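You operate a simulated robot arm through the tools that you are given. There is no shell and no other tool. Be economical: measure what you need, move in short steps, check, and stop when the job is done.

You run a simulated robot arm. Do the job below in one go: nothing can be reset, and whatever is moved stays where it is left.

## Task
Set the yellow fader to L5 and the purple fader to L5.
Fine: slide the orange latch free first and back to hold at the end.

It is judged by the outcome, as a careful person would: the job done as asked, and still so three seconds after it is handed in. It fails if anything else is knocked over, pushed out of place, dropped, spilled or broken.

## Robot
A 7-joint arm with a two-finger parallel gripper, fixed in place. Base frame: the origin is at the foot of the arm, x ahead of it, y to its left, z up. Lengths are in m, angles in rad, forces in N, time in s.
Its first joint turns from -2.897 to 2.897 rad. Payload 4.4 kg.
Tool frame: the origin (TCP) lies between the finger pads and is the grasp point; the fingertips stand 0.023 m ahead of it; z points along the fingers, y is the line along which they close. Largest opening 0.094 m; finger width 0.038, thickness 0.01; the body of the gripper, 0.054 by 0.096 m, starts 0.039 m behind the TCP.
Orientation is that of the tool frame in the base frame, as [roll, pitch, yaw] about the fixed x, y, z axes, in that order (R = Rz(yaw) Ry(pitch) Rx(roll)). With the fingers straight down and closing along the base's y, the tool's x points along the base's -x, its y along +y and its z along -z.

## Interface
- The arm moves only by the tool nudge_tool. Its argument "rows" is a list that holds one entry, the list of rows, each a list of 7 numbers: the turn, a rotation vector about the base's x, y, z in units of 8 degrees (1.0 is 8 degrees), then the shift along the base's x, y, z in units of 20 mm (1.0 is 20 mm), then the gripper command, from -1 (fully open) to 1 (shut), values between in proportion. In form: [[[rx, ry, rz, tx, ty, tz, gripper], ...]]. A call has 1 to 10 rows; each row shifts and turns the commanded pose from where the row before left it. A call with a number of a shift or a turn outside -1 to 1 is refused whole. Each row takes 0.2 s and may step no farther than 0.05 m and 0.15 rad from the row before; otherwise, or with a gripper value out of range, the whole call is refused. A pose out of reach is approached as far as the arm can. The call stops where the force on the tool passes 60 N (or 10 N more than at its start, if that is more) or the arm is blocked; 0.2 s more then pass. The fingers move at their own pace (about 0.072 m/s each) and stop on an object; they squeeze with about 33 N. The grip force told is the motor's: it shows also when the fingers shut on nothing. Time passes only in rows, and 0.2 s behind the last, so rows that do not move let the fingers close. It gives the time, the measured TCP pose, the force on the tool (base axes), the opening and the grip force at its end, in the units of the frame above (readings bear some noise), with the torque about the TCP (base axes, N m) and any sound that the robot's microphone picked up, and new pictures: "pictures" is both (left out), scene, wrist or none.
- Cameras (640 x 400 px; columns grow to the right, rows downward): "scene" is fixed at [0.2215, -0.5013, 1.4993]; the picture's right is [0.32, -0.95, 0.00], its down [-0.58, -0.20, -0.79] and it looks along [0.75, 0.26, -0.61] (base axes); focal length 326 px, centre (320, 200). "wrist" rides on the gripper at [0.086, 0.016, -0.074] in the tool frame; the picture's right is [-0.18, 0.98, 0.00], its down [-0.58, -0.11, -0.81] and it looks along [-0.79, -0.15, 0.59] (tool axes); focal length 243 px, centre (320, 200). There is no depth. A picture from a camera that has moved, and an enlarged one, comes with that camera's place and axes in the base frame and with its lens.
- close_up(camera, box): a new picture of the part [left, top, right, bottom] of that camera's present view, enlarged. No time passes.
- hand_in(): hands the job in; it is judged then, once.

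Go step by step. Nothing tells you positions but the pictures and the camera data: compare them with the known pose of the tool, close in by small moves and look again before you grip or let go. The budget is 120 turns and 200 pictures, counting those below and the enlarged ones. Unless the task says otherwise, let go and move clear before handing in, and close with one line.

The tools are called after "Request:" by a JSON object that holds its "op" and its "data". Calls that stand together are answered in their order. nudge_tool: Moves the arm, as the interface text tells. Its arguments: {"type":"object","properties":{"rows":{"type":"array","items":{"type":"array","items":{"type":"array","items":{"type":"number"}}}},"pictures":{"type":"string","enum":["both","scene","wrist","none"]}},"required":["rows"]} The other tools are called the same way: close_up (camera, box) takes an enlarged picture of a part of a camera's view; hand_in () hands the job in.

At the start:

```text
clock: 0.0
position: [0.5627, -0.2192, 1.1452]
tool_rot: [-3.141, 0.001, 3.141]
ft_force: [0.0, -0.7, -0.4]
moment: [-0.01, -0.01, -0.03]
finger_gap: 0.094
grasp_force: 0.1
```

scene: 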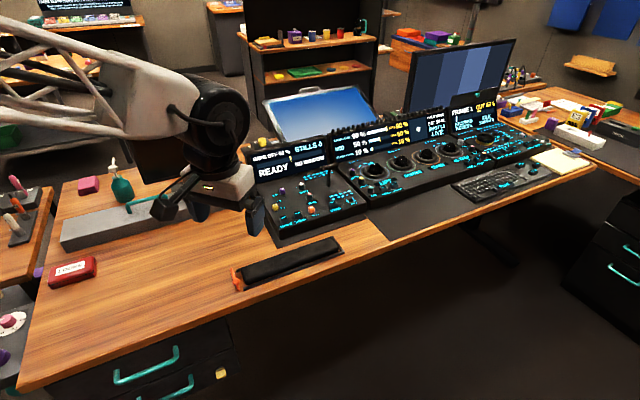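
wrist: 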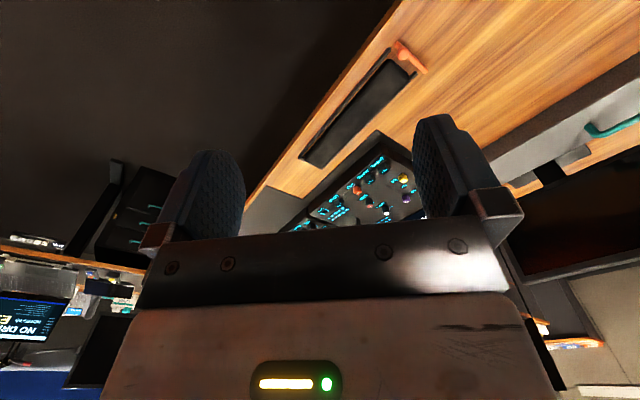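

I see a desk with a control console, a dark slot with an orange item in front, and a panel with small knobs. I'll enlarge the views to find the faders and the latch.

Request:
{"op": "close_up", "data": {"camera": "scene", "box": [220, 130, 400, 300]}}

Request:
{"op": "close_up", "data": {"camera": "scene", "box": [0, 150, 130, 380]}}

Request:
{"op": "close_up", "data": {"camera": "wrist", "box": [270, 30, 440, 240]}}

```text
2.35 times, centred on (310, 215) of scene
camera zoom: at [0.2215, -0.5013, 1.4993], right [0.32, -0.95, 0.0], down [-0.58, -0.2, -0.79], along [0.75, 0.26, -0.61], focal length 768 px, centre (344, 165)
```

zoom: 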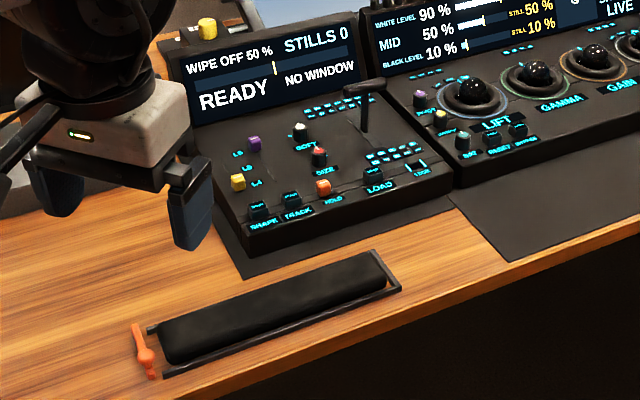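

```text
1.74 times, centred on (65, 265) of scene
camera zoom: at [0.2215, -0.5013, 1.4993], right [0.32, -0.95, 0.0], down [-0.58, -0.2, -0.79], along [0.75, 0.26, -0.61], focal length 568 px, centre (764, 87)
```

zoom: 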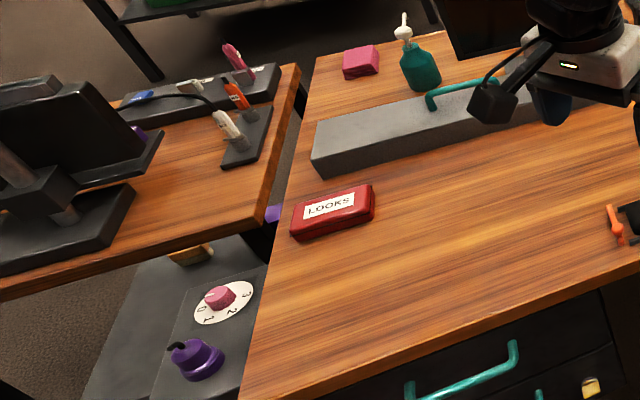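

```text
1.90 times, centred on (355, 135) of wrist
camera zoom: at [0.4762, -0.202, 1.2186], right [0.18, 0.98, 0.0], down [0.58, -0.11, 0.81], along [0.79, -0.15, -0.59], focal length 462 px, centre (253, 324)
```

zoom: 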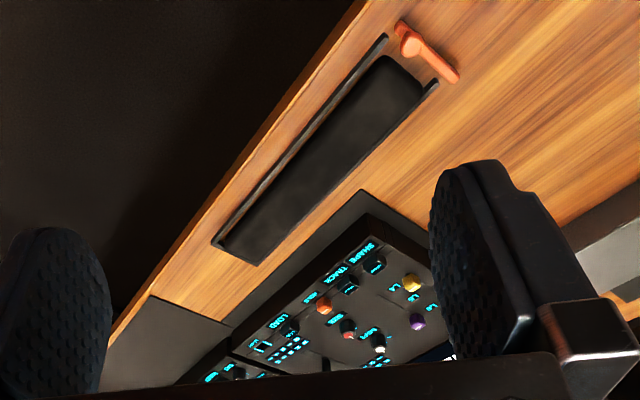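

There is an orange cap labelled HOLD on the left panel, probably the latch, with yellow and purple caps beside level marks. I'll zoom in further.

Request:
{"op": "close_up", "data": {"camera": "scene", "box": [270, 170, 370, 232]}}

Request:
{"op": "close_up", "data": {"camera": "wrist", "box": [320, 140, 430, 230]}}

Request:
{"op": "close_up", "data": {"camera": "scene", "box": [270, 175, 320, 225]}}

```text
6.40 times, centred on (320, 201) of scene
camera zoom: at [0.2215, -0.5013, 1.4993], right [0.32, -0.95, 0.0], down [-0.58, -0.2, -0.79], along [0.75, 0.26, -0.61], focal length 2090 px, centre (320, 194)
```

zoom: 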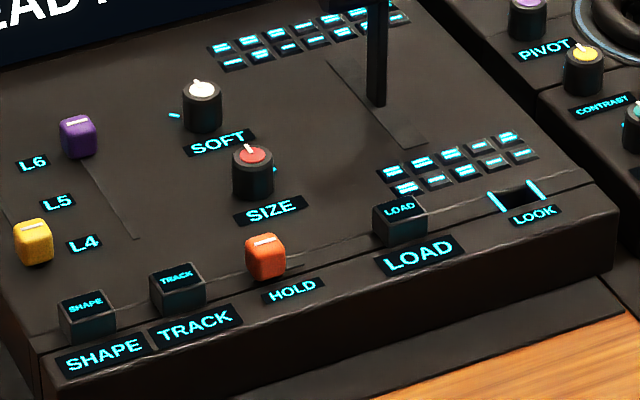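

```text
4.44 times, centred on (375, 185) of wrist
camera zoom: at [0.4762, -0.202, 1.2186], right [0.18, 0.98, 0.0], down [0.58, -0.11, 0.81], along [0.79, -0.15, -0.59], focal length 1078 px, centre (76, 267)
```

zoom: 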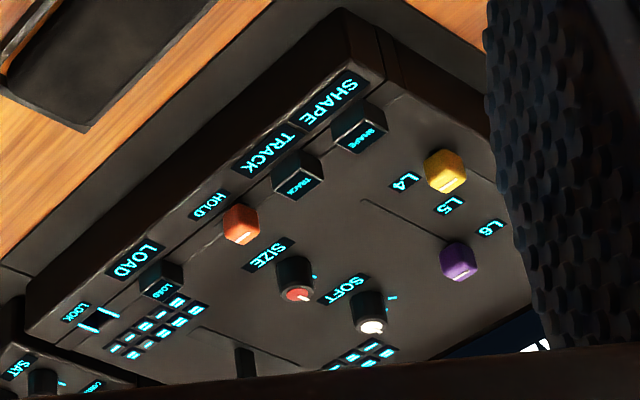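

```text
8.00 times, centred on (295, 200) of scene
camera zoom: at [0.2215, -0.5013, 1.4993], right [0.32, -0.95, 0.0], down [-0.58, -0.2, -0.79], along [0.75, 0.26, -0.61], focal length 2612 px, centre (520, 200)
```

zoom: 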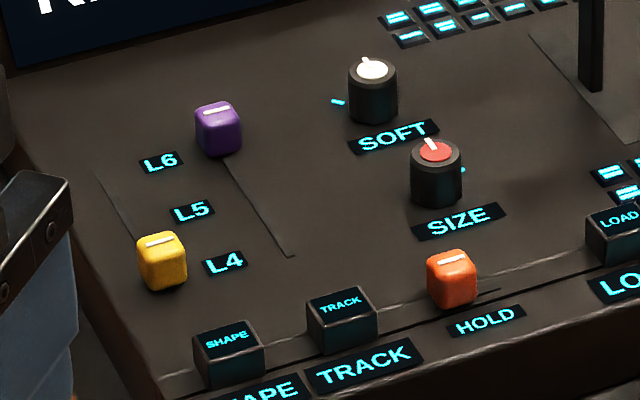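

By triangulation the panel sits around x≈1.0, y≈-0.1, z≈0.8, near the reach limit. I'll move forward for a better wrist view to locate it more precisely.

Request:
{"op": "nudge_tool", "data": {"rows": [[[0, 0, 0, 1, 0.5, 0, -1], [0, 0, 0, 1, 0.5, 0, -1], [0, 0, 0, 1, 0.5, 0, -1], [0, 0, 0, 1, 0.5, 0, -1], [0, 0, 0, 1, 0.5, 0, -1], [0, 0, 0, 1, 0.5, 0, -1]]]}}

```text
clock: 1.4
position: [0.6823, -0.1585, 1.144]
tool_rot: [3.141, -0.001, 3.141]
ft_force: [-1.1, 1.1, 1.0]
moment: [0.03, 0.02, 0.04]
finger_gap: 0.0941
grasp_force: 0.0
camera wrist: at [0.5968, -0.1421, 1.2187], right [0.18, 0.98, 0.0], down [0.58, -0.11, 0.81], along [0.79, -0.15, -0.59], focal length 243 px, centre (320, 200)
```

scene: 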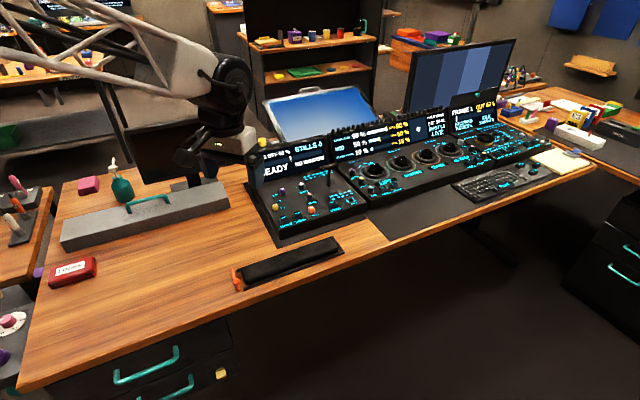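
wrist: 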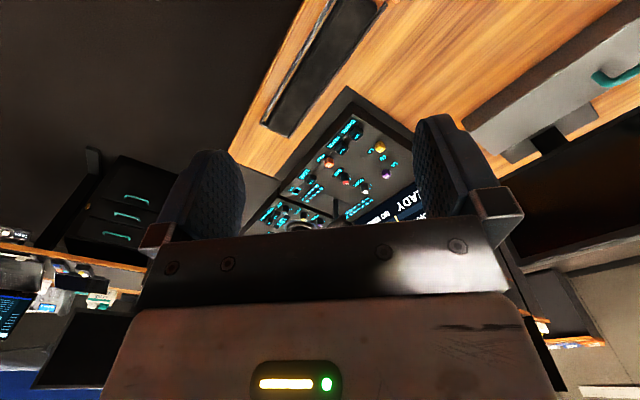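

The panel is now clear between the fingers in the wrist view. I'll take enlargements from both cameras for triangulation.

Request:
{"op": "close_up", "data": {"camera": "wrist", "box": [290, 110, 418, 190]}}

Request:
{"op": "close_up", "data": {"camera": "scene", "box": [245, 165, 335, 245]}}

```text
5.00 times, centred on (354, 150) of wrist
camera zoom: at [0.5968, -0.1421, 1.2187], right [0.18, 0.98, 0.0], down [0.58, -0.11, 0.81], along [0.79, -0.15, -0.59], focal length 1213 px, centre (150, 450)
```

zoom: 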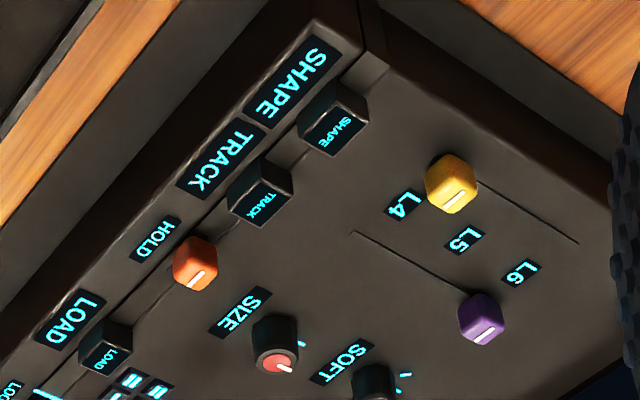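

```text
5.00 times, centred on (290, 205) of scene
camera zoom: at [0.2215, -0.5013, 1.4993], right [0.32, -0.95, 0.0], down [-0.58, -0.2, -0.79], along [0.75, 0.26, -0.61], focal length 1632 px, centre (470, 175)
```

zoom: 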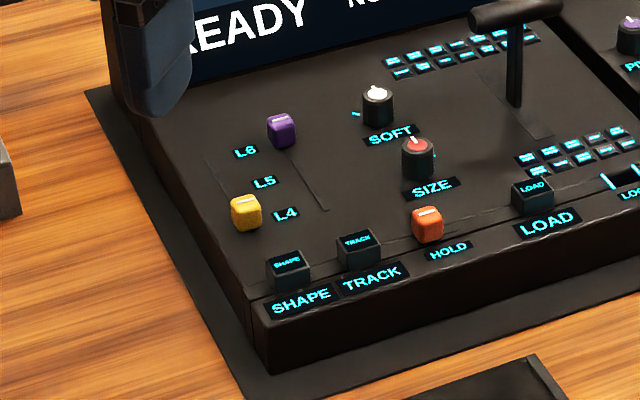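

The panel's depth direction (L4→L6) lies at about 45° (+x,+y). I put yellow near (1.00,-0.07), purple near (1.09,-0.055) and orange near (1.02,-0.20), with tops at z≈0.80. I'll yaw 45°, tilt the fingers slightly forward for reach, and approach high.

Request:
{"op": "nudge_tool", "data": {"rows": [[[0, 0, 0.9375, 1, -0.3, -0.3, -1], [0, 0, 0.9375, 1, -0.3, -0.3, -1], [0, 0, 0.9375, 1, -0.3, -0.3, -1], [0, 0, 0.9375, 1, -0.3, -0.3, -1], [0, 0, 0.9375, 1, -0.3, -0.3, -1], [0, 0, 0.9375, 1, -0.3, -0.3, -1], [0.589, -0.589, 0, 1, -0.3, -0.3, -1], [0.589, -0.589, 0, 1, 0, -0.3, -1], [0.589, -0.589, 0, 1, 0, -0.3, -1]]]}}

```text
clock: 3.4
position: [0.8622, -0.2018, 1.0905]
tool_rot: [3.14, 0.35, -2.357]
ft_force: [0.0, 0.4, 0.9]
moment: [-0.01, -0.02, -0.02]
finger_gap: 0.0941
grasp_force: 0.0
camera wrist: at [0.7761, -0.2651, 1.1307], right [-0.57, 0.82, 0.06], down [0.27, 0.11, 0.96], along [0.77, 0.57, -0.28], focal length 243 px, centre (320, 200)
```

scene: 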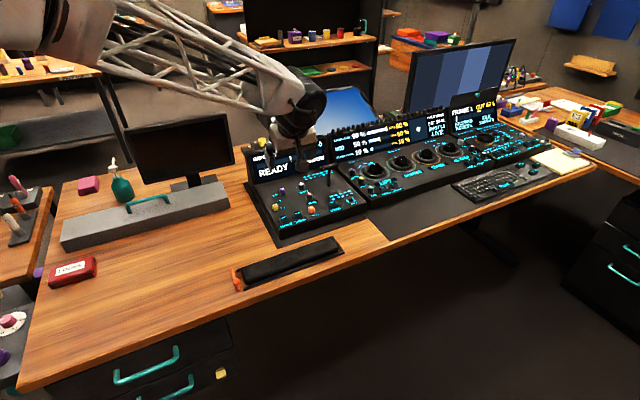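
wrist: 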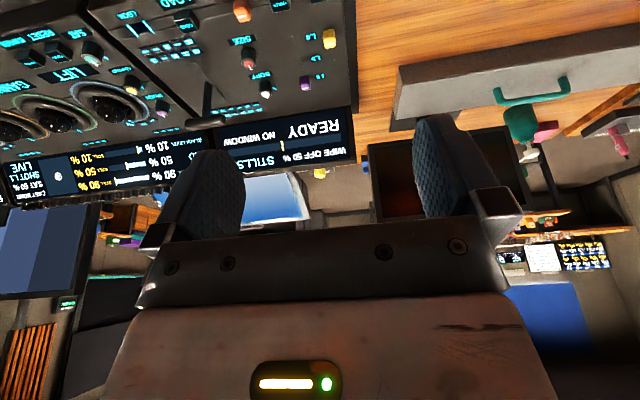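

The view is good: the grasp point should appear near (320,165) in the wrist picture. I'll move toward a hover over the orange latch.

Request:
{"op": "nudge_tool", "data": {"rows": [[[0, 0, 0, 0.85, -0.1, -1, -1], [0, 0, 0, 0.85, -0.1, -1, -1], [0, 0, 0, 0.85, -0.1, -1, -1], [0, 0, 0, 0.85, -0.1, -1, -1], [0, 0, 0, 0.85, -0.1, -1, -1], [0, 0, 0, 0.85, -0.1, -1, -1], [0, 0, 0, 0.85, -0.1, -1, -1], [0, 0, 0, 0.85, -0.1, -1, -1]]]}}

```text
clock: 5.2
position: [0.9972, -0.2161, 0.9299]
tool_rot: [3.141, 0.349, -2.356]
ft_force: [0.8, -0.9, 0.5]
moment: [0.0, 0.0, 0.0]
finger_gap: 0.094
grasp_force: 0.0
camera wrist: at [0.9111, -0.2802, 0.9703], right [-0.57, 0.82, 0.06], down [0.27, 0.11, 0.96], along [0.77, 0.56, -0.28], focal length 243 px, centre (320, 200)
```

scene: 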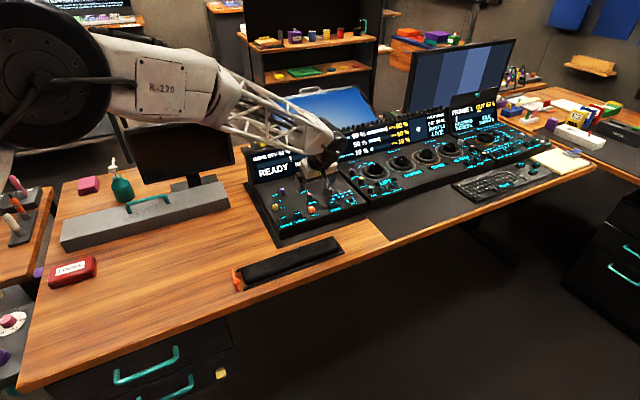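
wrist: 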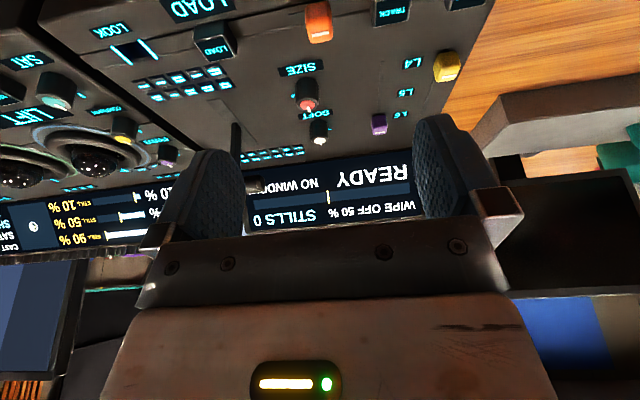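

The latch is at about (1.013,-0.198,0.80), consistent across views. I'll cut the tilt to 10° and hover closer above it.

Request:
{"op": "nudge_tool", "data": {"rows": [[[-0.442, 0.442, 0, 0.2, 0.2, -0.9, -1], [-0.442, 0.442, 0, 0.2, 0.2, -0.9, -1], [0, 0, 0, 0.2, 0.15, -0.8, -1], [0, 0, 0, 0, 0, -0.6, -1]]]}}

Request:
{"op": "close_up", "data": {"camera": "scene", "box": [250, 150, 350, 240]}}

```text
clock: 6.2
position: [1.0109, -0.2057, 0.8666]
tool_rot: [3.141, 0.174, -2.355]
ft_force: [0.1, -0.7, -0.3]
moment: [-0.02, 0.0, -0.01]
finger_gap: 0.0942
grasp_force: 0.0
camera wrist: at [0.9303, -0.263, 0.925], right [-0.57, 0.82, 0.03], down [0.38, 0.23, 0.89], along [0.73, 0.52, -0.45], focal length 243 px, centre (320, 200)
```

scene: 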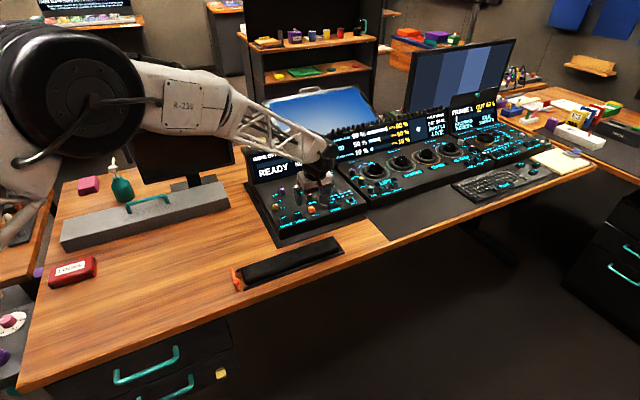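
wrist: 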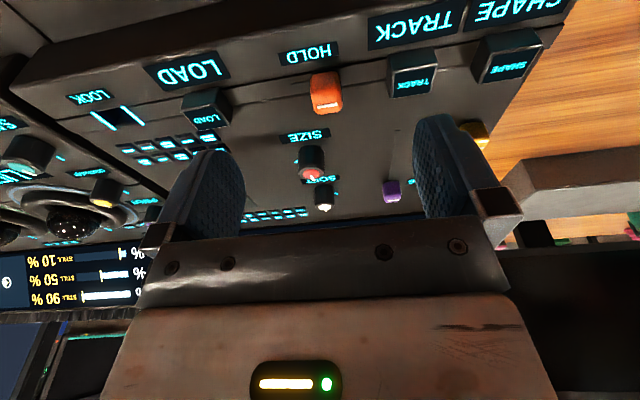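

```text
4.44 times, centred on (300, 195) of scene
camera zoom: at [0.2215, -0.5013, 1.4993], right [0.32, -0.95, 0.0], down [-0.58, -0.2, -0.79], along [0.75, 0.26, -0.61], focal length 1451 px, centre (409, 222)
```

zoom: 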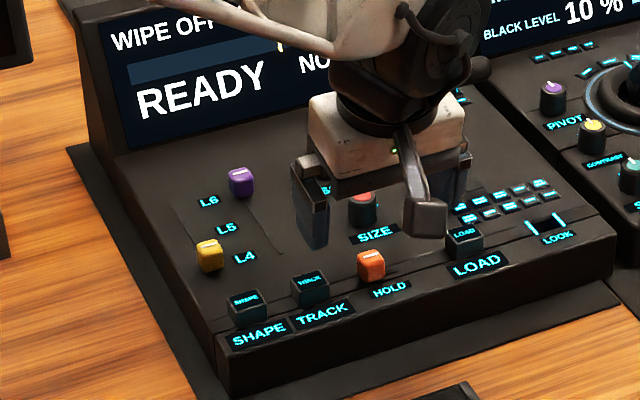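

The latch is at about (1.012,-0.197,0.797). I'll narrow the opening so the fingers clear TRACK and LOAD, and check the slot close up.

Request:
{"op": "nudge_tool", "data": {"rows": [[[0, 0, 0, 0, 0.1, -0.5, -0.06], [0, 0, 0, 0, 0, 0, -0.06], [0, 0, 0, 0, 0, 0, -0.06]]], "pictures": "none"}}

Request:
{"op": "close_up", "data": {"camera": "wrist", "box": [200, 0, 500, 220]}}

```text
clock: 7.0
position: [1.0098, -0.2041, 0.8566]
tool_rot: [3.141, 0.175, -2.357]
ft_force: [0.9, -0.5, -0.7]
moment: [-0.01, 0.01, -0.01]
finger_gap: 0.0496
grasp_force: 0.1
```

```text
1.82 times, centred on (350, 110) of wrist
camera zoom: at [0.93, -0.2611, 0.9146], right [-0.57, 0.82, 0.03], down [0.38, 0.23, 0.89], along [0.73, 0.52, -0.45], focal length 441 px, centre (266, 364)
```

zoom: 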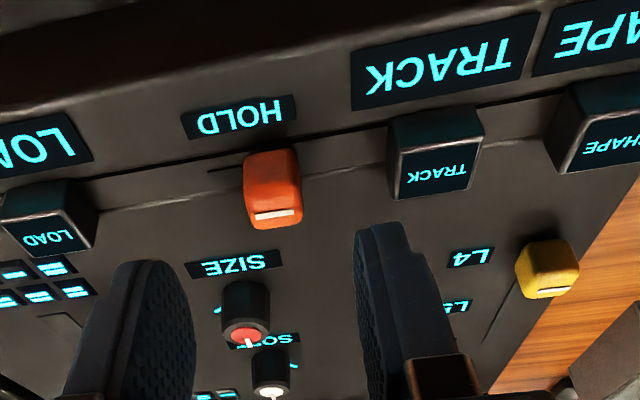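

The slot extends to the panel's right of the cap, so free should be to the right. I'll descend around the cap in steps.

Request:
{"op": "nudge_tool", "data": {"rows": [[[0, 0, 0, 0, 0.1, -0.7, -0.06], [0, 0, 0, 0, 0.15, -0.7, -0.06], [0, 0, 0, 0, 0, -0.4, -0.06]]], "pictures": "both"}}

Request:
{"op": "close_up", "data": {"camera": "scene", "box": [280, 170, 340, 230]}}

```text
clock: 7.8
position: [1.0096, -0.1999, 0.8202]
tool_rot: [3.141, 0.175, -2.357]
ft_force: [0.3, -0.3, -0.1]
moment: [0.0, -0.03, 0.03]
finger_gap: 0.0498
grasp_force: 0.0
camera wrist: at [0.9296, -0.2561, 0.8789], right [-0.57, 0.82, 0.03], down [0.38, 0.23, 0.89], along [0.73, 0.52, -0.45], focal length 243 px, centre (320, 200)
```

scene: 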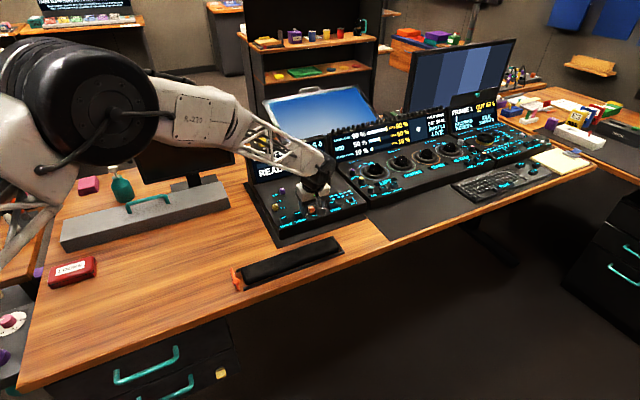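
wrist: 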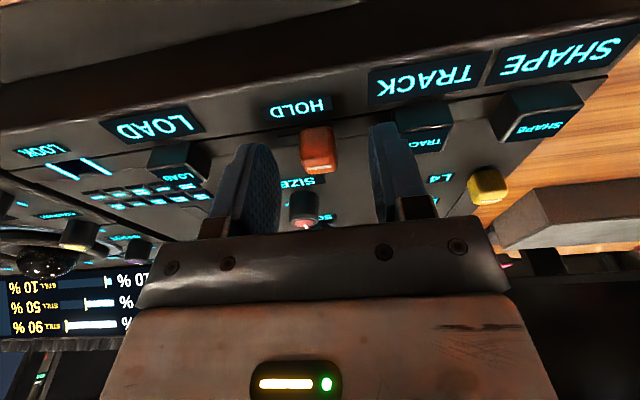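

```text
6.67 times, centred on (310, 200) of scene
camera zoom: at [0.2215, -0.5013, 1.4993], right [0.32, -0.95, 0.0], down [-0.58, -0.2, -0.79], along [0.75, 0.26, -0.61], focal length 2177 px, centre (387, 200)
```

zoom: 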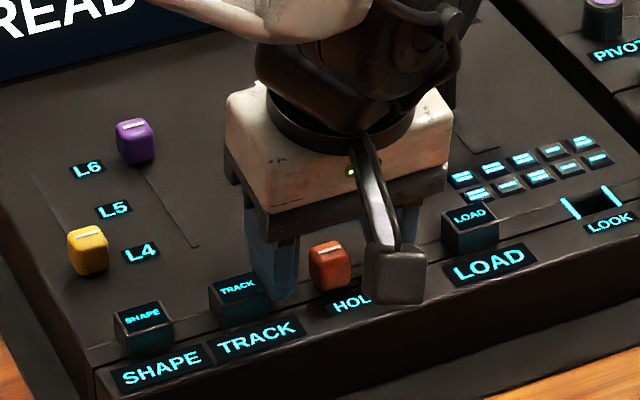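

Aligned within a few mm. I'll lower a bit more and close on the cap.

Request:
{"op": "nudge_tool", "data": {"rows": [[[0, 0, 0, 0.08, 0.1, -0.2, -0.06], [0, 0, 0, 0.02, 0.02, -0.25, -0.06], [0, 0, 0, 0, 0, 0, 0.3], [0, 0, 0, 0, 0, 0, 0.7], [0, 0, 0, 0, 0, 0, 0.7]]], "pictures": "wrist"}}

Request:
{"op": "close_up", "data": {"camera": "scene", "box": [280, 170, 340, 230]}}

```text
clock: 8.8
position: [1.0135, -0.1957, 0.8133]
tool_rot: [-3.14, 0.177, -2.356]
ft_force: [0.9, -0.1, 1.2]
moment: [-0.03, 0.05, 0.0]
finger_gap: 0.018
grasp_force: 4.1
stopped in row 4: the force on the tool passed its limit at 73 N (the readings are from after the stop); the commanded pose is now the measured one
camera wrist: at [0.9325, -0.2533, 0.8728], right [-0.57, 0.82, 0.03], down [0.38, 0.23, 0.9], along [0.73, 0.52, -0.44], focal length 243 px, centre (320, 200)
```

wrist: 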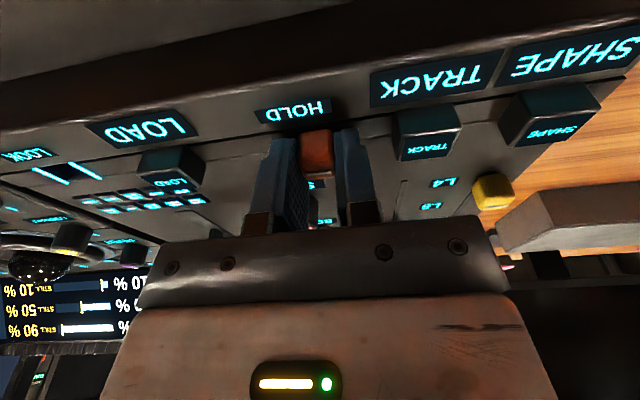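

```text
6.67 times, centred on (310, 200) of scene
camera zoom: at [0.2215, -0.5013, 1.4993], right [0.32, -0.95, 0.0], down [-0.58, -0.2, -0.79], along [0.75, 0.26, -0.61], focal length 2177 px, centre (387, 200)
```

zoom: 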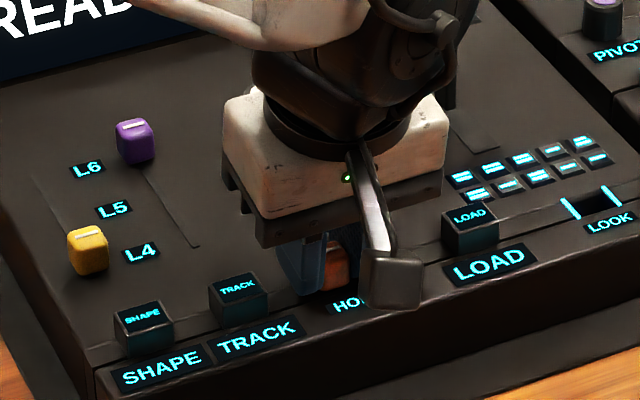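

The cap is held at an 18 mm gap. I'll slide it right along the panel in small steps.

Request:
{"op": "nudge_tool", "data": {"rows": [[[0, 0, 0, 0, 0, 0, 0.75], [0, 0, 0, 0.12, -0.12, 0, 0.75], [0, 0, 0, 0.12, -0.12, 0, 0.75], [0, 0, 0, 0.12, -0.12, 0, 0.75], [0, 0, 0, 0.12, -0.12, 0, 0.75]]], "pictures": "wrist"}}

Request:
{"op": "close_up", "data": {"camera": "scene", "box": [280, 170, 340, 230]}}

```text
clock: 9.9
position: [1.0227, -0.2069, 0.8139]
tool_rot: [-3.14, 0.177, -2.357]
ft_force: [-0.5, -0.9, 9.9]
moment: [0.1, -0.11, 0.0]
finger_gap: 0.0171
grasp_force: 44.8
camera wrist: at [0.9422, -0.2629, 0.8727], right [-0.57, 0.82, 0.03], down [0.38, 0.23, 0.9], along [0.73, 0.52, -0.44], focal length 243 px, centre (320, 200)
```

wrist: 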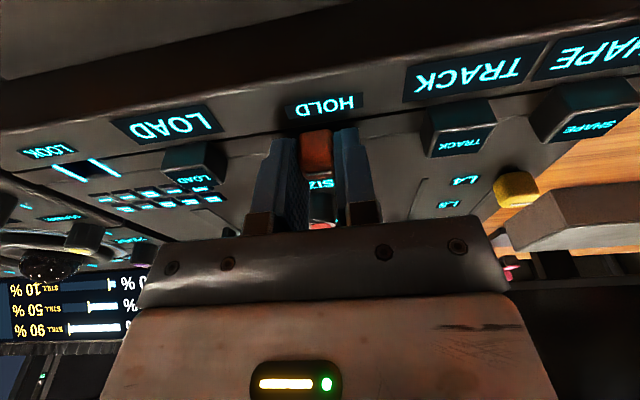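

```text
6.67 times, centred on (310, 200) of scene
camera zoom: at [0.2215, -0.5013, 1.4993], right [0.32, -0.95, 0.0], down [-0.58, -0.2, -0.79], along [0.75, 0.26, -0.61], focal length 2177 px, centre (387, 200)
```

zoom: 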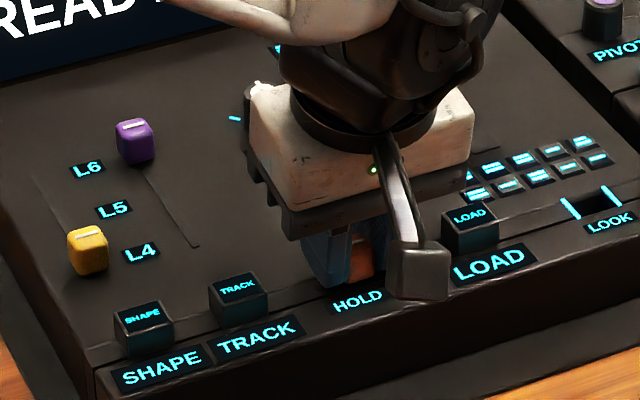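

The latch slid about 14 mm with little force. I'll continue until it stops.

Request:
{"op": "nudge_tool", "data": {"rows": [[[0, 0, 0, 0.1, -0.1, 0, 0.75], [0, 0, 0, 0.1, -0.1, 0, 0.75]]], "pictures": "none"}}

```text
clock: 10.6
position: [1.0254, -0.2089, 0.8135]
tool_rot: [-3.141, 0.173, -2.354]
ft_force: [-32.3, 20.3, 23.4]
moment: [0.08, 0.7, -0.17]
finger_gap: 0.0171
grasp_force: 44.8
```

It reached the slot's end at about 18 mm of travel. I'll ease off, open and rise.

Request:
{"op": "nudge_tool", "data": {"rows": [[[0, 0, 0, -0.09, 0.09, 0, 0.75], [0, 0, 0, 0, 0, 0, 0.4], [0, 0, 0, 0, 0, 0, 0.2], [0, 0, 0, 0, 0, 0, 0.1], [0, 0, 0, -0.1, -0.1, 0.8, 0.1], [0, 0, 0, -0.1, -0.1, 1, 0.1], [0, 0, 0, 0, 0, 1, 0.1]]]}}

Request:
{"op": "close_up", "data": {"camera": "wrist", "box": [200, 0, 520, 200]}}

Request:
{"op": "close_up", "data": {"camera": "scene", "box": [260, 160, 340, 230]}}

```text
clock: 12.2
position: [1.0201, -0.2116, 0.8682]
tool_rot: [3.142, 0.174, -2.358]
ft_force: [-1.9, -0.4, -1.3]
moment: [0.02, 0.02, -0.01]
finger_gap: 0.0424
grasp_force: 0.2
camera wrist: at [0.9394, -0.2688, 0.9274], right [-0.57, 0.82, 0.03], down [0.38, 0.23, 0.9], along [0.73, 0.52, -0.45], focal length 243 px, centre (320, 200)
```

scene: 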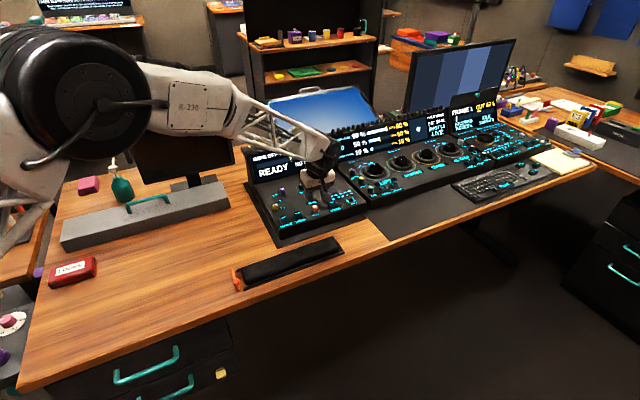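
wrist: 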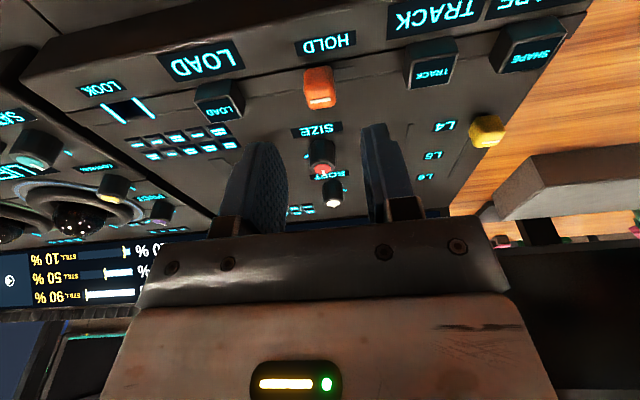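

```text
2.00 times, centred on (360, 100) of wrist
camera zoom: at [0.9394, -0.2688, 0.9274], right [-0.57, 0.82, 0.03], down [0.38, 0.23, 0.9], along [0.73, 0.52, -0.45], focal length 485 px, centre (240, 400)
```

zoom: 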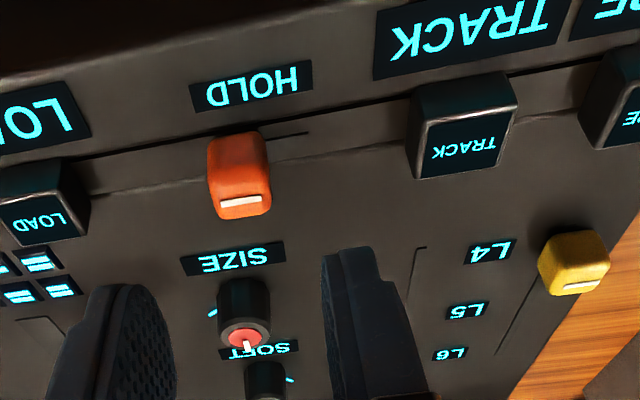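

```text
5.71 times, centred on (300, 195) of scene
camera zoom: at [0.2215, -0.5013, 1.4993], right [0.32, -0.95, 0.0], down [-0.58, -0.2, -0.79], along [0.75, 0.26, -0.61], focal length 1866 px, centre (434, 229)
```

zoom: 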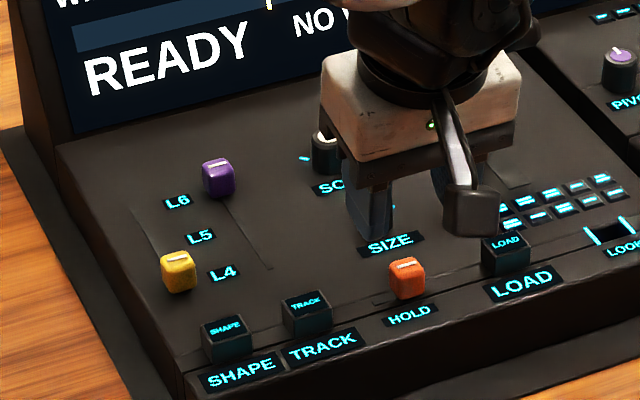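

The latch is at its right end. Next I'll hover above the yellow fader at about (0.985,-0.072).

Request:
{"op": "nudge_tool", "data": {"rows": [[[0, 0, 0, -0.286, 0.94, 0, -0.06], [0, 0, 0, -0.286, 0.94, 0, -0.06], [0, 0, 0, -0.286, 0.94, 0, -0.06], [0, 0, 0, -0.286, 0.94, 0, -0.06], [0, 0, 0, -0.286, 0.94, 0, -0.06], [0, 0, 0, -0.286, 0.94, 0, -0.06], [0, 0, 0, -0.286, 0.94, 0, -0.06], [0, 0, 0, 0, 0, -0.5, -0.06]]]}}

Request:
{"op": "close_up", "data": {"camera": "wrist", "box": [200, 0, 520, 200]}}

```text
clock: 13.9
position: [0.9792, -0.0789, 0.8595]
tool_rot: [-3.14, 0.176, -2.357]
ft_force: [-0.1, 0.5, 0.6]
moment: [0.02, -0.01, -0.03]
finger_gap: 0.05
grasp_force: 0.0
camera wrist: at [0.8997, -0.1369, 0.9182], right [-0.57, 0.82, 0.03], down [0.38, 0.23, 0.9], along [0.73, 0.52, -0.44], focal length 243 px, centre (320, 200)
```

scene: 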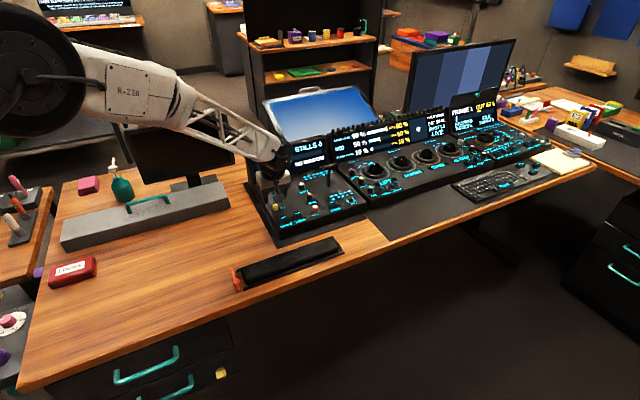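
wrist: 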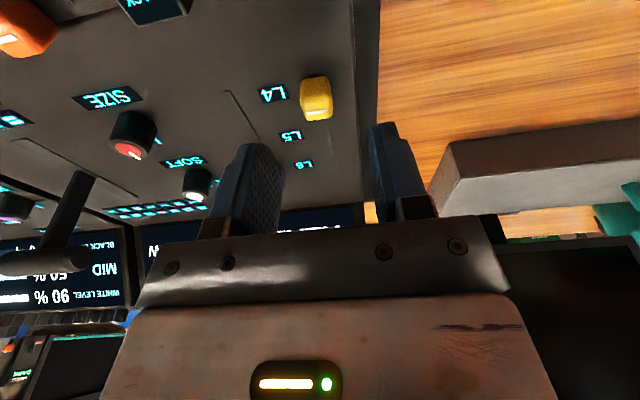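

```text
2.00 times, centred on (360, 100) of wrist
camera zoom: at [0.8997, -0.1369, 0.9182], right [-0.57, 0.82, 0.03], down [0.38, 0.23, 0.9], along [0.73, 0.52, -0.44], focal length 485 px, centre (240, 400)
```

zoom: 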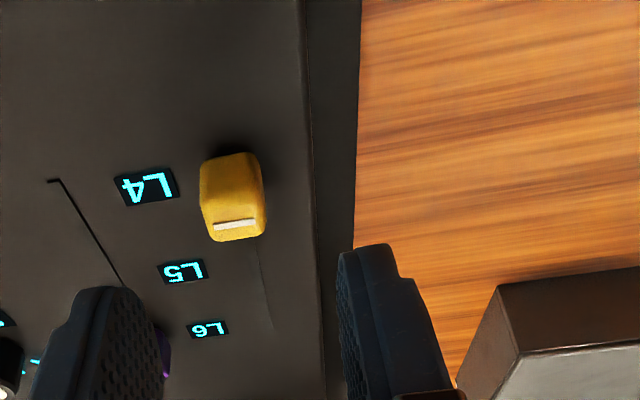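

Yellow sits at L4, and L4→L5 is about 37.5 mm along the 46° direction. I'll descend onto the yellow cap and grip gently.

Request:
{"op": "nudge_tool", "data": {"rows": [[[0, 0, 0, 0.1, 0.05, -0.8, -0.06], [0, 0, 0, 0.1, 0.05, -0.8, -0.06], [0, 0, 0, 0, 0, -0.45, -0.06], [0, 0, 0, 0, 0, 0, 0.2], [0, 0, 0, 0, 0, 0, 0.45]]]}}

Request:
{"op": "close_up", "data": {"camera": "scene", "box": [250, 160, 330, 230]}}

```text
clock: 15.2
position: [0.9845, -0.0772, 0.8176]
tool_rot: [-3.14, 0.175, -2.357]
ft_force: [0.2, 0.4, 0.6]
moment: [-0.02, 0.0, 0.01]
finger_gap: 0.026
grasp_force: 0.0
camera wrist: at [0.9038, -0.135, 0.8765], right [-0.57, 0.82, 0.03], down [0.38, 0.23, 0.9], along [0.73, 0.52, -0.44], focal length 243 px, centre (320, 200)
```

scene: 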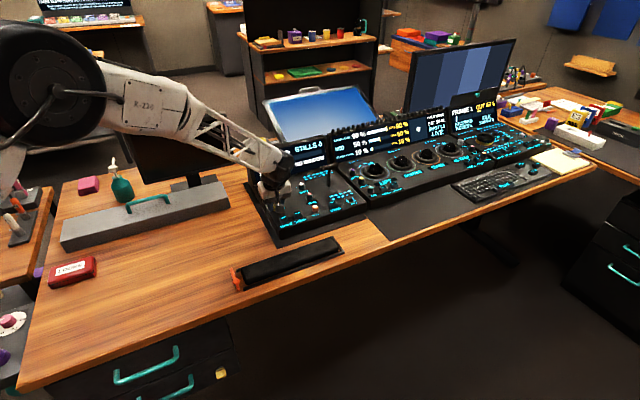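
wrist: 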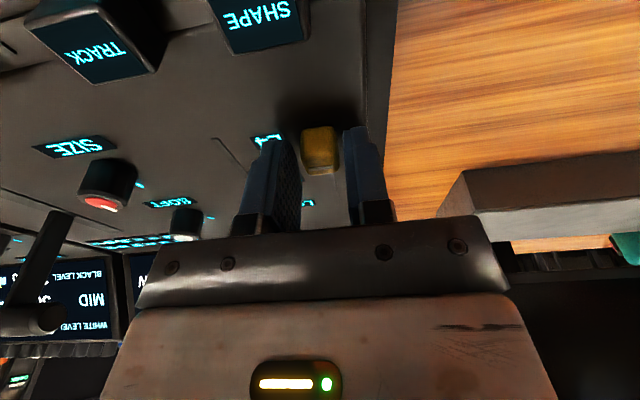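

```text
5.71 times, centred on (290, 195) of scene
camera zoom: at [0.2215, -0.5013, 1.4993], right [0.32, -0.95, 0.0], down [-0.58, -0.2, -0.79], along [0.75, 0.26, -0.61], focal length 1866 px, centre (491, 229)
```

zoom: 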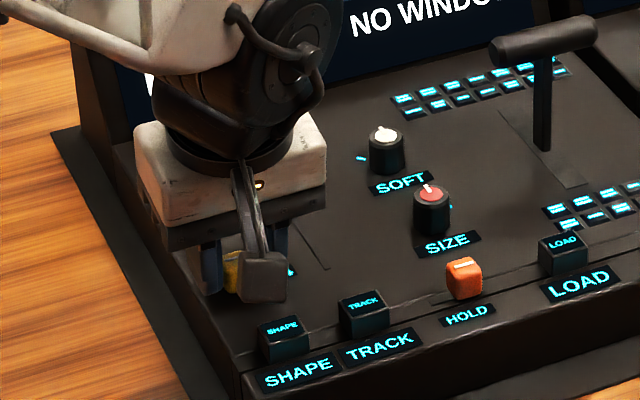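

Well centred. I'll lower 3 mm and close lightly.

Request:
{"op": "nudge_tool", "data": {"rows": [[[0, 0, 0, 0, 0, -0.15, 0.45], [0, 0, 0, 0, 0, 0, 0.55], [0, 0, 0, 0, 0, 0, 0.65], [0, 0, 0, 0, 0, 0, 0.7]]], "pictures": "none"}}

```text
clock: 16.1
position: [0.9842, -0.0774, 0.8156]
tool_rot: [-3.141, 0.175, -2.357]
ft_force: [-8.6, 6.8, 0.8]
moment: [0.08, 0.09, -0.08]
finger_gap: 0.0188
grasp_force: 5.2
```

Gripped. I'll slide it about 30 mm toward L5, then check.

Request:
{"op": "nudge_tool", "data": {"rows": [[[0, 0, 0, 0, 0, 0, 0.75], [0, 0, 0, 0.21, 0.215, 0.015, 0.75], [0, 0, 0, 0.21, 0.215, 0.015, 0.75], [0, 0, 0, 0.21, 0.215, 0.015, 0.75], [0, 0, 0, 0.21, 0.215, 0.015, 0.75], [0, 0, 0, 0.21, 0.215, 0.015, 0.75]]]}}

Request:
{"op": "close_up", "data": {"camera": "wrist", "box": [220, 60, 420, 220]}}

```text
clock: 17.6
position: [1.0049, -0.0569, 0.8163]
tool_rot: [-3.141, 0.175, -2.356]
ft_force: [-11.5, 11.7, -6.1]
moment: [0.11, 0.1, -0.08]
finger_gap: 0.0191
grasp_force: 8.1
camera wrist: at [0.9249, -0.1137, 0.8753], right [-0.57, 0.82, 0.03], down [0.38, 0.23, 0.9], along [0.73, 0.52, -0.44], focal length 243 px, centre (320, 200)
```

scene: 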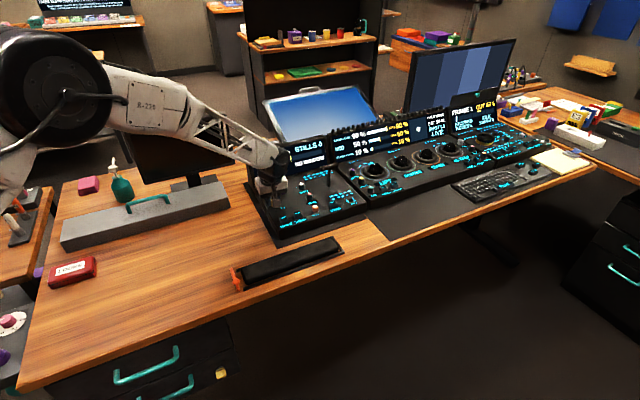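
wrist: 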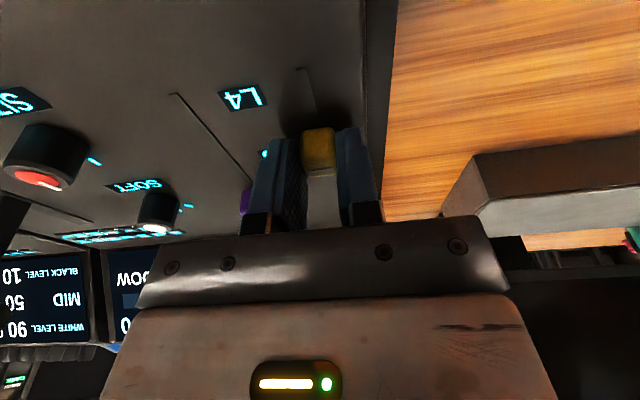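

```text
2.50 times, centred on (320, 140) of wrist
camera zoom: at [0.9249, -0.1137, 0.8753], right [-0.57, 0.82, 0.03], down [0.38, 0.23, 0.9], along [0.73, 0.52, -0.44], focal length 606 px, centre (320, 350)
```

zoom: 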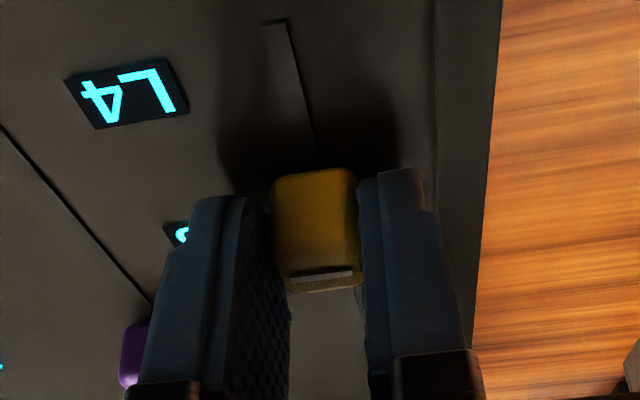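

The fader follows, 29 mm moved so far. I need about 8.4 mm more to reach L5.

Request:
{"op": "nudge_tool", "data": {"rows": [[[0, 0, 0, 0.15, 0.15, 0.01, 0.75], [0, 0, 0, 0.147, 0.15, 0.01, 0.75], [0, 0, 0, 0, 0, 0, 0.75]]], "pictures": "none"}}

```text
clock: 18.4
position: [1.0122, -0.0496, 0.817]
tool_rot: [-3.141, 0.175, -2.357]
ft_force: [-12.4, 11.7, -6.6]
moment: [0.09, 0.1, -0.08]
finger_gap: 0.0194
grasp_force: 8.7
```

I'll release, rise, and look at the cap against the L5 label.

Request:
{"op": "nudge_tool", "data": {"rows": [[[0, 0, 0, 0, 0, 0, 0.5], [0, 0, 0, 0, 0, 0, 0.2], [0, 0, 0, -0.1, -0.1, 0.8, 0.0], [0, 0, 0, -0.1, -0.1, 0.9, -0.06], [0, 0, 0, -0.5, -0.5, 0.9, -0.06], [0, 0, 0, -0.5, -0.5, 0.5, -0.06]]]}}

Request:
{"op": "close_up", "data": {"camera": "wrist", "box": [220, 0, 420, 180]}}

Request:
{"op": "close_up", "data": {"camera": "scene", "box": [250, 160, 330, 230]}}

```text
clock: 19.8
position: [0.9875, -0.0748, 0.8793]
tool_rot: [3.14, 0.175, -2.356]
ft_force: [0.7, -0.9, 0.4]
moment: [0.03, 0.01, -0.03]
finger_gap: 0.0495
grasp_force: 0.1
camera wrist: at [0.9067, -0.1324, 0.938], right [-0.57, 0.82, 0.03], down [0.38, 0.23, 0.9], along [0.73, 0.52, -0.44], focal length 243 px, centre (320, 200)
```

scene: 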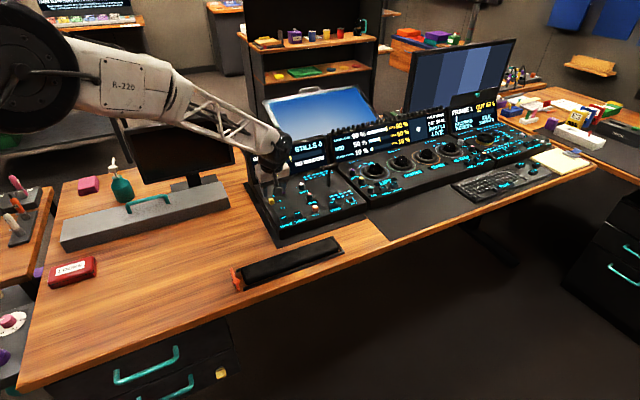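
wrist: 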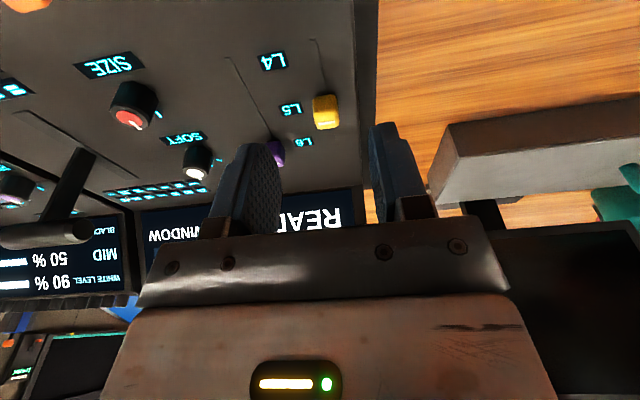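

```text
2.22 times, centred on (320, 90) of wrist
camera zoom: at [0.9067, -0.1324, 0.938], right [-0.57, 0.82, 0.03], down [0.38, 0.23, 0.9], along [0.73, 0.52, -0.44], focal length 539 px, centre (320, 444)
```

zoom: 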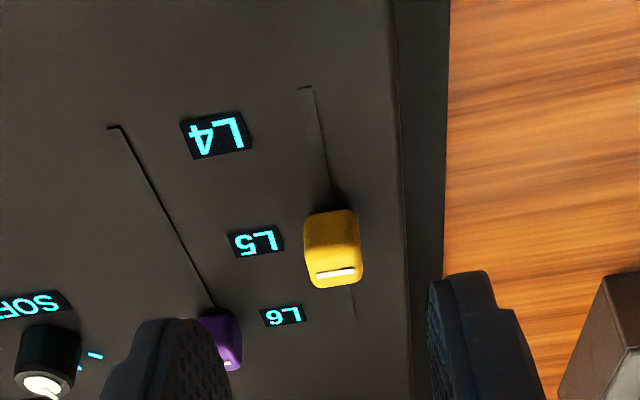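

```text
5.71 times, centred on (290, 195) of scene
camera zoom: at [0.2215, -0.5013, 1.4993], right [0.32, -0.95, 0.0], down [-0.58, -0.2, -0.79], along [0.75, 0.26, -0.61], focal length 1866 px, centre (491, 229)
```

zoom: 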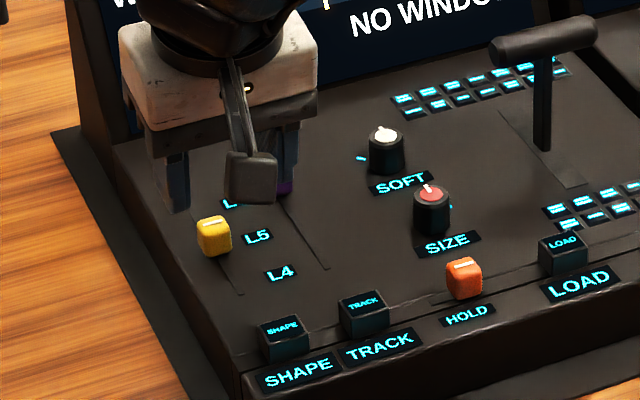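

Yellow lines up with L5 just as it did with L4. Next is the purple fader at about (1.076,-0.061).

Request:
{"op": "nudge_tool", "data": {"rows": [[[0, 0, 0, 0.825, 0.08, 0, -0.06], [0, 0, 0, 0.825, 0.08, 0, -0.06], [0, 0, 0, 0.825, 0.08, 0, -0.06], [0, 0, 0, 0.825, 0.08, 0, -0.06], [0, 0, 0, 0.825, 0.08, -0.2, -0.06], [0, 0, 0, 0, 0, -0.4, -0.06]]]}}

Request:
{"op": "close_up", "data": {"camera": "wrist", "box": [220, 0, 420, 180]}}

Request:
{"op": "close_up", "data": {"camera": "scene", "box": [250, 150, 340, 230]}}

```text
clock: 21.1
position: [1.0707, -0.0669, 0.8688]
tool_rot: [-3.141, 0.175, -2.357]
ft_force: [-0.9, 0.4, 0.5]
moment: [0.01, 0.04, -0.01]
finger_gap: 0.0498
grasp_force: 0.0
camera wrist: at [0.9901, -0.124, 0.9267], right [-0.57, 0.82, 0.03], down [0.38, 0.23, 0.9], along [0.73, 0.52, -0.44], focal length 243 px, centre (320, 200)
```

scene: 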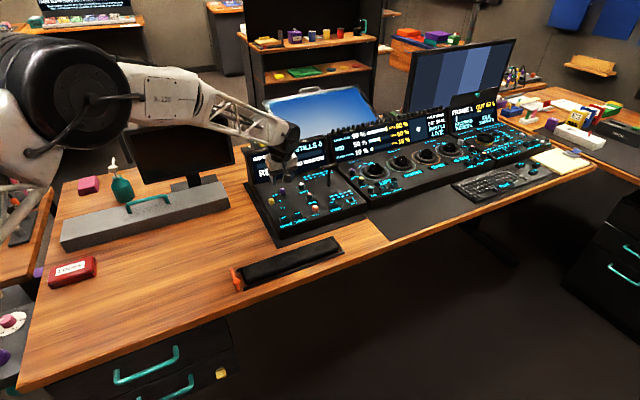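
wrist: 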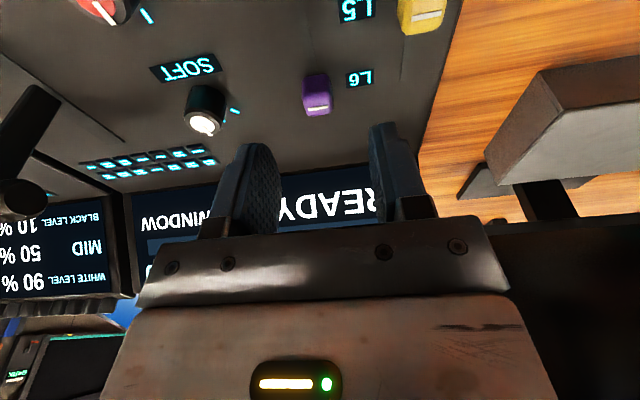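

```text
2.22 times, centred on (320, 90) of wrist
camera zoom: at [0.9901, -0.124, 0.9267], right [-0.57, 0.82, 0.03], down [0.38, 0.23, 0.9], along [0.73, 0.52, -0.44], focal length 539 px, centre (320, 444)
```

zoom: 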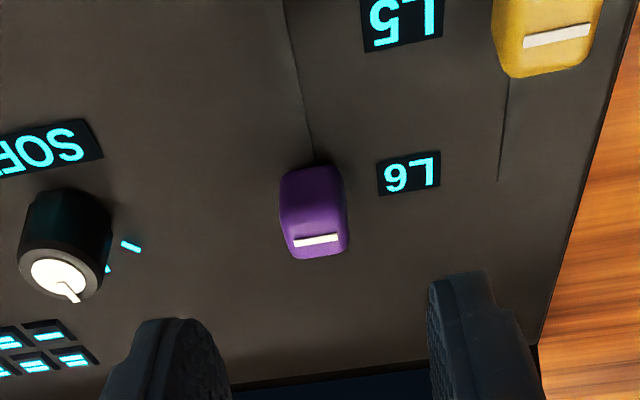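

```text
5.00 times, centred on (295, 190) of scene
camera zoom: at [0.2215, -0.5013, 1.4993], right [0.32, -0.95, 0.0], down [-0.58, -0.2, -0.79], along [0.75, 0.26, -0.61], focal length 1632 px, centre (445, 250)
```

zoom: 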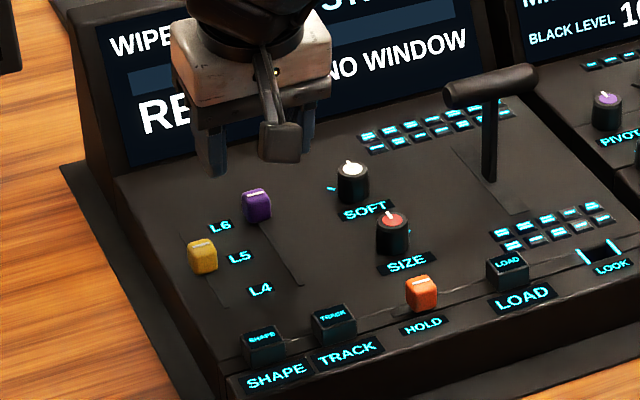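

Purple is centred between the fingers at about (1.076,-0.062). I'll descend and grip.

Request:
{"op": "nudge_tool", "data": {"rows": [[[0, 0, 0, 0.05, 0.05, -0.8, -0.06], [0, 0, 0, 0.05, 0.05, -0.8, -0.06], [0, 0, 0, 0.05, 0.05, -0.7, -0.06], [0, 0, 0, 0, 0, -0.15, 0.2], [0, 0, 0, 0, 0, 0, 0.45], [0, 0, 0, 0, 0, 0, 0.45]]]}}

```text
clock: 22.6
position: [1.0736, -0.0625, 0.8193]
tool_rot: [3.141, 0.177, -2.357]
ft_force: [0.0, 0.3, -0.2]
moment: [-0.03, -0.02, -0.01]
finger_gap: 0.0258
grasp_force: 0.0
camera wrist: at [0.9927, -0.1204, 0.8772], right [-0.57, 0.82, 0.03], down [0.38, 0.23, 0.9], along [0.73, 0.52, -0.44], focal length 243 px, centre (320, 200)
```

scene: 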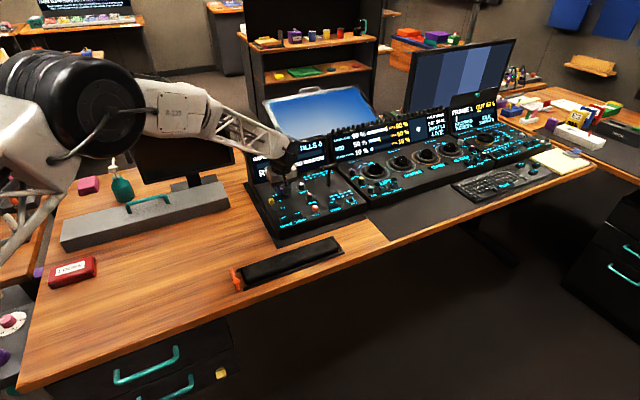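
wrist: 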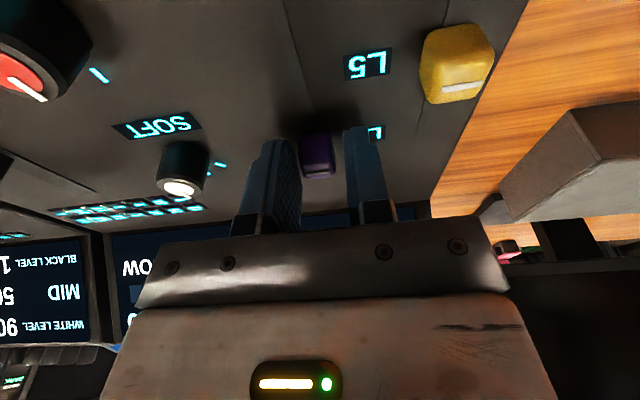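

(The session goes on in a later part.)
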